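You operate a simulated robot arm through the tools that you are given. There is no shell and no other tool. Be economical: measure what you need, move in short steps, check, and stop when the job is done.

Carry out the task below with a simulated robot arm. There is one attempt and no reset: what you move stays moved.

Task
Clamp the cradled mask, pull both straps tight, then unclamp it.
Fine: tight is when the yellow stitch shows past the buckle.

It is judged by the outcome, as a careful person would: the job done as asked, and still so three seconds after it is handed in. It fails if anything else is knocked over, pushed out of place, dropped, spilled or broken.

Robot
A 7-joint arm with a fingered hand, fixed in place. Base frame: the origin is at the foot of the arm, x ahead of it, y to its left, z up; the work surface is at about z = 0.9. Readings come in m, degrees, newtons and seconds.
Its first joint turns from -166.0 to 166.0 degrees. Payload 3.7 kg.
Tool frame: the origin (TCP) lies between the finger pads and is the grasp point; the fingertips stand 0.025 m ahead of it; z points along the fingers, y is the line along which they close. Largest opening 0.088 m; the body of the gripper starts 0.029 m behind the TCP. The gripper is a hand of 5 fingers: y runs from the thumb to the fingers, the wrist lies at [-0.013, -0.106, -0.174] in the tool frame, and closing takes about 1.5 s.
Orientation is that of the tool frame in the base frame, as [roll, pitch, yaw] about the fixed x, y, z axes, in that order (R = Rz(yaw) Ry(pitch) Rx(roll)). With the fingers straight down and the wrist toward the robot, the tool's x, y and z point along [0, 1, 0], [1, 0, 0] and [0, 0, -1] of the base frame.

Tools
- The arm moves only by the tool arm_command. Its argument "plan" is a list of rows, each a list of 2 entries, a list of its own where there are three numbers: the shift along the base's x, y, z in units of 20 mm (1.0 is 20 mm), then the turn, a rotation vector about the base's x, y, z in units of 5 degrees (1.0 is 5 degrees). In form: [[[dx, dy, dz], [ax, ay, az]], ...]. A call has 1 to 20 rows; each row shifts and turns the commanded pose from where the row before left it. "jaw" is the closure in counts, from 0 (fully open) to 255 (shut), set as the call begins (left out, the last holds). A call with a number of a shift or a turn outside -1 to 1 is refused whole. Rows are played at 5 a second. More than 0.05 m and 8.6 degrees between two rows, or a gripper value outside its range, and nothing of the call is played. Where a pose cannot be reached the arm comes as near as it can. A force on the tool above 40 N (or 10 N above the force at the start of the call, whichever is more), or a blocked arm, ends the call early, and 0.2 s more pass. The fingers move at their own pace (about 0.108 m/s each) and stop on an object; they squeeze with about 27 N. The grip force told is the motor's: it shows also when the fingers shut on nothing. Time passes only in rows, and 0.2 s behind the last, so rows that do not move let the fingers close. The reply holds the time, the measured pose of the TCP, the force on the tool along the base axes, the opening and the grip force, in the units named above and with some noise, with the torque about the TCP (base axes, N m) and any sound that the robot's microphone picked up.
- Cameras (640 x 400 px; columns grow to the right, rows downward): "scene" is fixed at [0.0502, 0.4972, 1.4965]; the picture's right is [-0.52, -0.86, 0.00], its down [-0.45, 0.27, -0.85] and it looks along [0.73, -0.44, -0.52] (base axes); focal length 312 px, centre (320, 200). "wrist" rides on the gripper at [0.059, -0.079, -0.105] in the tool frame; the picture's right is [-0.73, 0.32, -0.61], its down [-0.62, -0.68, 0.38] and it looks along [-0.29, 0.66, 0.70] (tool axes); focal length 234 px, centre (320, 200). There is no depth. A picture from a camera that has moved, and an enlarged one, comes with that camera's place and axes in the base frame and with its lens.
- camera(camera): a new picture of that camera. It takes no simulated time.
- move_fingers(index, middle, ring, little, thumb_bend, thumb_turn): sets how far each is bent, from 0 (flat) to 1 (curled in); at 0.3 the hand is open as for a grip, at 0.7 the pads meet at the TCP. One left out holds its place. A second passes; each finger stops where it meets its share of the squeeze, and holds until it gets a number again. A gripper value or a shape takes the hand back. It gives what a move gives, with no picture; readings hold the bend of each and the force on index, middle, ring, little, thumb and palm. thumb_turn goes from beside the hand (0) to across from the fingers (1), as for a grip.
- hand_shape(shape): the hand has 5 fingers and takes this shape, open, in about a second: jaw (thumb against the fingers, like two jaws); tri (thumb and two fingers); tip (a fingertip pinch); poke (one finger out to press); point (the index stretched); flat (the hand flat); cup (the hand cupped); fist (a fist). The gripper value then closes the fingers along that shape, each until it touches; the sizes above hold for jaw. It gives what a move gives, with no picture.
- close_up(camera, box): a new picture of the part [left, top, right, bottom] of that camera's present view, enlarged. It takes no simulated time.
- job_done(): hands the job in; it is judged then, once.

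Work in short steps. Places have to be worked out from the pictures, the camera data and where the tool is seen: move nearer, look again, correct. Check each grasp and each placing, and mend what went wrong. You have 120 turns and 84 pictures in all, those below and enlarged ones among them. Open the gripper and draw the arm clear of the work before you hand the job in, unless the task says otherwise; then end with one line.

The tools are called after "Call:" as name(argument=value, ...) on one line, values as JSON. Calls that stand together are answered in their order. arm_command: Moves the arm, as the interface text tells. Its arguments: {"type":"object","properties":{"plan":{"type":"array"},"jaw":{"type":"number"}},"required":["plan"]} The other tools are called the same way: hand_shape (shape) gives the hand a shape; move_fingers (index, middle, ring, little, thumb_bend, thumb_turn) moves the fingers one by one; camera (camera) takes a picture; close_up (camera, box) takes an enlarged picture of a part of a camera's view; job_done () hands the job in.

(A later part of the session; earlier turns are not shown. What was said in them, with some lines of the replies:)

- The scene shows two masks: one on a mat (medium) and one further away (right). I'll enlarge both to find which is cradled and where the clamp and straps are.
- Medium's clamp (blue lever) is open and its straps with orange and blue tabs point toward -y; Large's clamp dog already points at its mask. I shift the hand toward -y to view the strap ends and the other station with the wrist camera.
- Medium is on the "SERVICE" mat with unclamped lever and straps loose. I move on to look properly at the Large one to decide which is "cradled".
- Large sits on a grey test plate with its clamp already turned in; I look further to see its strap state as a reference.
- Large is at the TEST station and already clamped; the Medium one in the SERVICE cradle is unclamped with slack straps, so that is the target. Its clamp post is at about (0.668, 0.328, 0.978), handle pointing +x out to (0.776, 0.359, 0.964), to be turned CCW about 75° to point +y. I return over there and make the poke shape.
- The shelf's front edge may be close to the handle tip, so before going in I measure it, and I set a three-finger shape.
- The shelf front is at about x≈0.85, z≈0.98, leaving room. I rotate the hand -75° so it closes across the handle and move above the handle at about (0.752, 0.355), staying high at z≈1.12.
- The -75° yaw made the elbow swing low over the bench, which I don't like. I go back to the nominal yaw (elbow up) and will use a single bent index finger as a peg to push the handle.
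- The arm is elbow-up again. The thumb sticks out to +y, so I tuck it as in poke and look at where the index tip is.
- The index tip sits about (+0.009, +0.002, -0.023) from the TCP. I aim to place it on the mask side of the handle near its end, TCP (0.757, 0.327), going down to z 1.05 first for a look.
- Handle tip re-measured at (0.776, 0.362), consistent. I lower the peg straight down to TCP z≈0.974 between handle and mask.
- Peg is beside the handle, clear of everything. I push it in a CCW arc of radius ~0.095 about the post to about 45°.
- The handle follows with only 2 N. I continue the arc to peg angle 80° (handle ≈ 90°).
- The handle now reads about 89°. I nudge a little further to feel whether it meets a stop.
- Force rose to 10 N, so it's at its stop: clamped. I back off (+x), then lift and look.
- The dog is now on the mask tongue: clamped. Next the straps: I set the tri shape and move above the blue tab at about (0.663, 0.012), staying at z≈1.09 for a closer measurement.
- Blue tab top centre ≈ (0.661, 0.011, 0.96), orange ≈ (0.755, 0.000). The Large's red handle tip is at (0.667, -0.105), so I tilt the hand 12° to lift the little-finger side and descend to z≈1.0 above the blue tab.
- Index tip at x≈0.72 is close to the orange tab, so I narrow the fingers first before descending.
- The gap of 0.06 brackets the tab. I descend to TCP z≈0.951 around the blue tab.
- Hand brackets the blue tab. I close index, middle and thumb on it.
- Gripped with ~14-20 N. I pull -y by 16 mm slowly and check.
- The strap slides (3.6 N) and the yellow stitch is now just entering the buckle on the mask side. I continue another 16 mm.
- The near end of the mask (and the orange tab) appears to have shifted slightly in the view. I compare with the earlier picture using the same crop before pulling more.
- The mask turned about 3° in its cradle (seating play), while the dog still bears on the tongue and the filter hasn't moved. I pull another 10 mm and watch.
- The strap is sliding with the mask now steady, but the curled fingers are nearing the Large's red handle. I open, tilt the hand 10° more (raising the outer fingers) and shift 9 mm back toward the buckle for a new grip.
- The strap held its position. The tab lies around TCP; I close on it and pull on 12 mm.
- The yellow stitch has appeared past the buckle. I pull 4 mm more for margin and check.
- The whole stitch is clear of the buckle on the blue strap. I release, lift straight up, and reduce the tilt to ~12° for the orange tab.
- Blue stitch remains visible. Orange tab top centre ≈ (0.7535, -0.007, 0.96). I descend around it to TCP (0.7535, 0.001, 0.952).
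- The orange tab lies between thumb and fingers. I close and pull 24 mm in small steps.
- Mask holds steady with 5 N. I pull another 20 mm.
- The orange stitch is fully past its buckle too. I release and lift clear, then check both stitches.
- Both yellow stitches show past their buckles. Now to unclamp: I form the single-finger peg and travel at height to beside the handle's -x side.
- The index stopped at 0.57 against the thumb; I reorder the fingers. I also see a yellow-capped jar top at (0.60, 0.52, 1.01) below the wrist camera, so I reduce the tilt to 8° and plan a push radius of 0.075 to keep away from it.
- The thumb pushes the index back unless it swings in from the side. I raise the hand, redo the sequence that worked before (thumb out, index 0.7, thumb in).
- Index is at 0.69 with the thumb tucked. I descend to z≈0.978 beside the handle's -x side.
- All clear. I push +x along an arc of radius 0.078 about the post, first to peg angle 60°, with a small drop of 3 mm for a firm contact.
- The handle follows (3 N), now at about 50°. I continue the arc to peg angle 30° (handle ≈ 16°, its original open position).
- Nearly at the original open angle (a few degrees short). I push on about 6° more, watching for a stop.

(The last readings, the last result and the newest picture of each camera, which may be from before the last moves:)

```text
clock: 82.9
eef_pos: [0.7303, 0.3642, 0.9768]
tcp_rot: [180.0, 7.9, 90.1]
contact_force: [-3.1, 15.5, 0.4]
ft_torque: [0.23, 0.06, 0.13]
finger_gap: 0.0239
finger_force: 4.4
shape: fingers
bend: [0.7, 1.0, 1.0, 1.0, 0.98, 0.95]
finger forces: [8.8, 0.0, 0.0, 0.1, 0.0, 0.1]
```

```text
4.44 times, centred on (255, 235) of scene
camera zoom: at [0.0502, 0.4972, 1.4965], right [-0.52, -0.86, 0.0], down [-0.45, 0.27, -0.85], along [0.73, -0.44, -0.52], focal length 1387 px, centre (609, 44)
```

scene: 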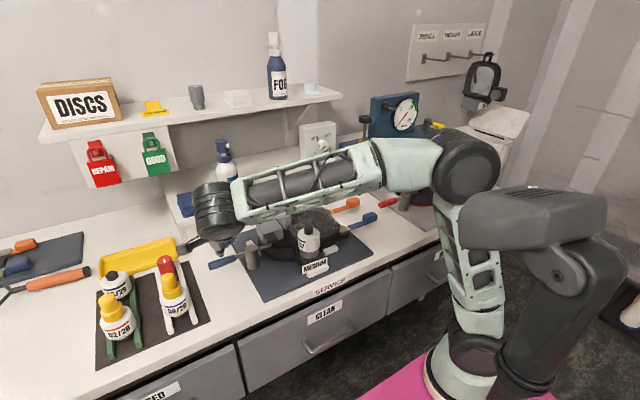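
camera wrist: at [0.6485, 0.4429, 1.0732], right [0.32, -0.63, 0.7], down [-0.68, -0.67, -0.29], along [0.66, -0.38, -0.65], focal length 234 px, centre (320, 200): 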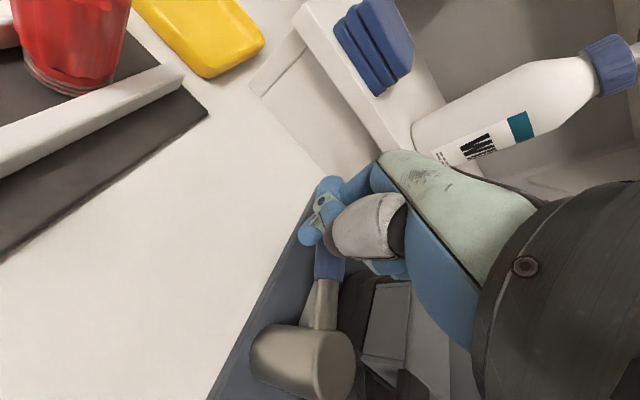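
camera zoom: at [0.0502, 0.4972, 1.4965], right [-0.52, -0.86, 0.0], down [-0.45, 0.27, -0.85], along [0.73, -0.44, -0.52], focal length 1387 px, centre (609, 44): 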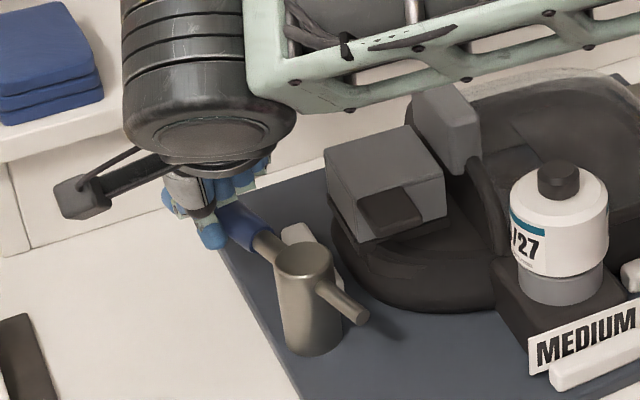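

The dog is exactly back at its original open position and on its stop (15 N). I back off the handle, lift and withdraw.

Call:
arm_command(plan=[[[0, 0.5, 0], [0, 0, 0]], [[-0.2, 0.3, 0.3], [0, 0, 0]], [[0, 0, 1], [0, 0, 0]], [[0, 0, 1], [0, 0, 0]], [[0, 0, 1], [0, 0, 0]], [[0, 0, 1], [0, 0, 0]], [[0, 0, 1], [0, 0, 0]], [[0, 0, 1], [0, 0, 0]], [[0, 0, 1], [0, 0, 0]], [[-1, 0, 1], [0.8, 0, 0]], [[-1, 0, 1], [0.8, 0, 0]], [[-1, 0, 1], [0, 0, 0]], [[-1, 0, 1], [0, 0, 0]], [[-1, -0.5, 1], [0, 0, 0]], [[-1, -1, 1], [0, 0, 0]], [[-1, -1, 0], [0, 0, 0]], [[-1, -1, 0], [0, 0, 0]], [[-1, -1, 0], [0, 0, 0]]])

Call:
hand_shape(shape="jaw")

Call:
camera(camera="scene")

Call:
close_up(camera="scene", box=[215, 170, 395, 300])

Call:
camera(camera="wrist")

```text
clock: 86.7
eef_pos: [0.5471, 0.2889, 1.2411]
tcp_rot: [-180.0, 0.0, 90.1]
contact_force: [0.1, -0.6, -0.3]
ft_torque: [-0.03, 0.0, 0.0]
finger_gap: 0.0233
finger_force: 0.1
shape: fingers
bend: [0.69, 1.0, 1.0, 1.0, 0.99, 0.96]
finger forces: [0.0, 0.0, 0.0, 0.1, 0.0, 0.0]
```

```text
clock: 87.6
eef_pos: [0.5468, 0.2876, 1.2429]
tcp_rot: [-179.9, -0.1, 90.0]
contact_force: [0.2, -0.7, 0.4]
ft_torque: [-0.01, -0.02, -0.02]
finger_gap: 0.0875
finger_force: 0.1
shape: jaw
bend: [0.3, 0.3, 0.3, 0.3, 0.3, 0.98]
finger forces: [0.0, 0.0, 0.1, 0.0, 0.1, 0.1]
```

```text
12 pictures are left
```

scene: 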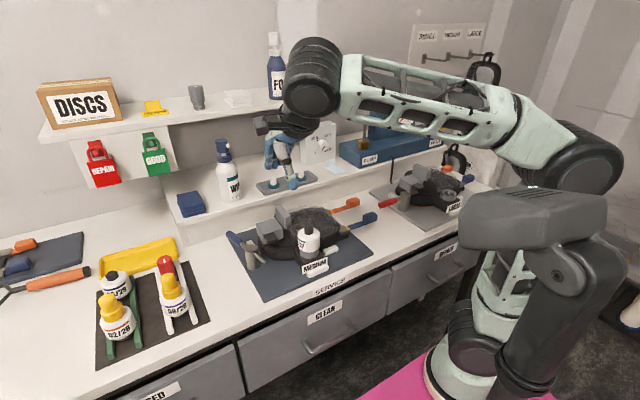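

```text
3.08 times, centred on (305, 235) of scene
camera zoom: at [0.0502, 0.4972, 1.4965], right [-0.52, -0.86, 0.0], down [-0.45, 0.27, -0.85], along [0.73, -0.44, -0.52], focal length 960 px, centre (366, 92)
```

zoom: 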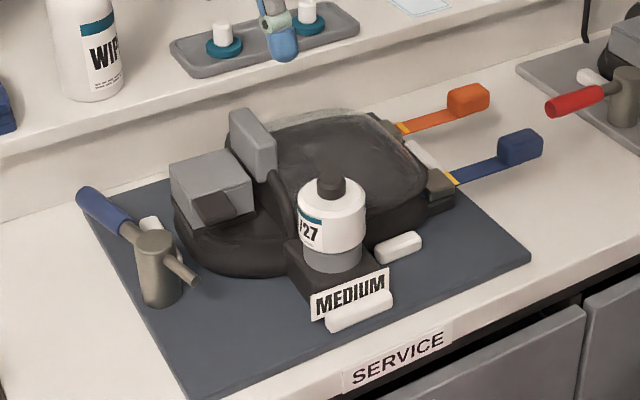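

```text
10 pictures are left
camera wrist: at [0.4688, 0.3456, 1.3479], right [0.32, -0.73, 0.61], down [-0.68, -0.62, -0.38], along [0.66, -0.29, -0.7], focal length 234 px, centre (320, 200)
```

wrist: 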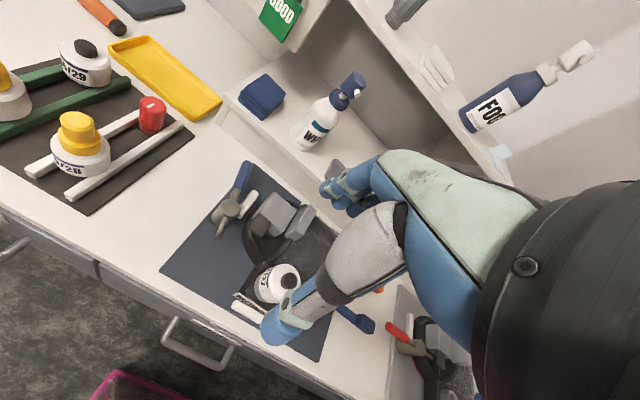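

The straps are tight with both yellow stitches showing, the clamp is back at its open position, the mask sits in its cradle, and nothing else has moved. The hand is open and clear, so I hand in the job.

Call:
job_done()

```text
The job is handed in.
```

I clamped the Medium mask in the SERVICE cradle, pulled both straps until their yellow stitches showed past the buckles, and unclamped it; the mask turned about 3° in the cradle during the first pull but stayed seated.
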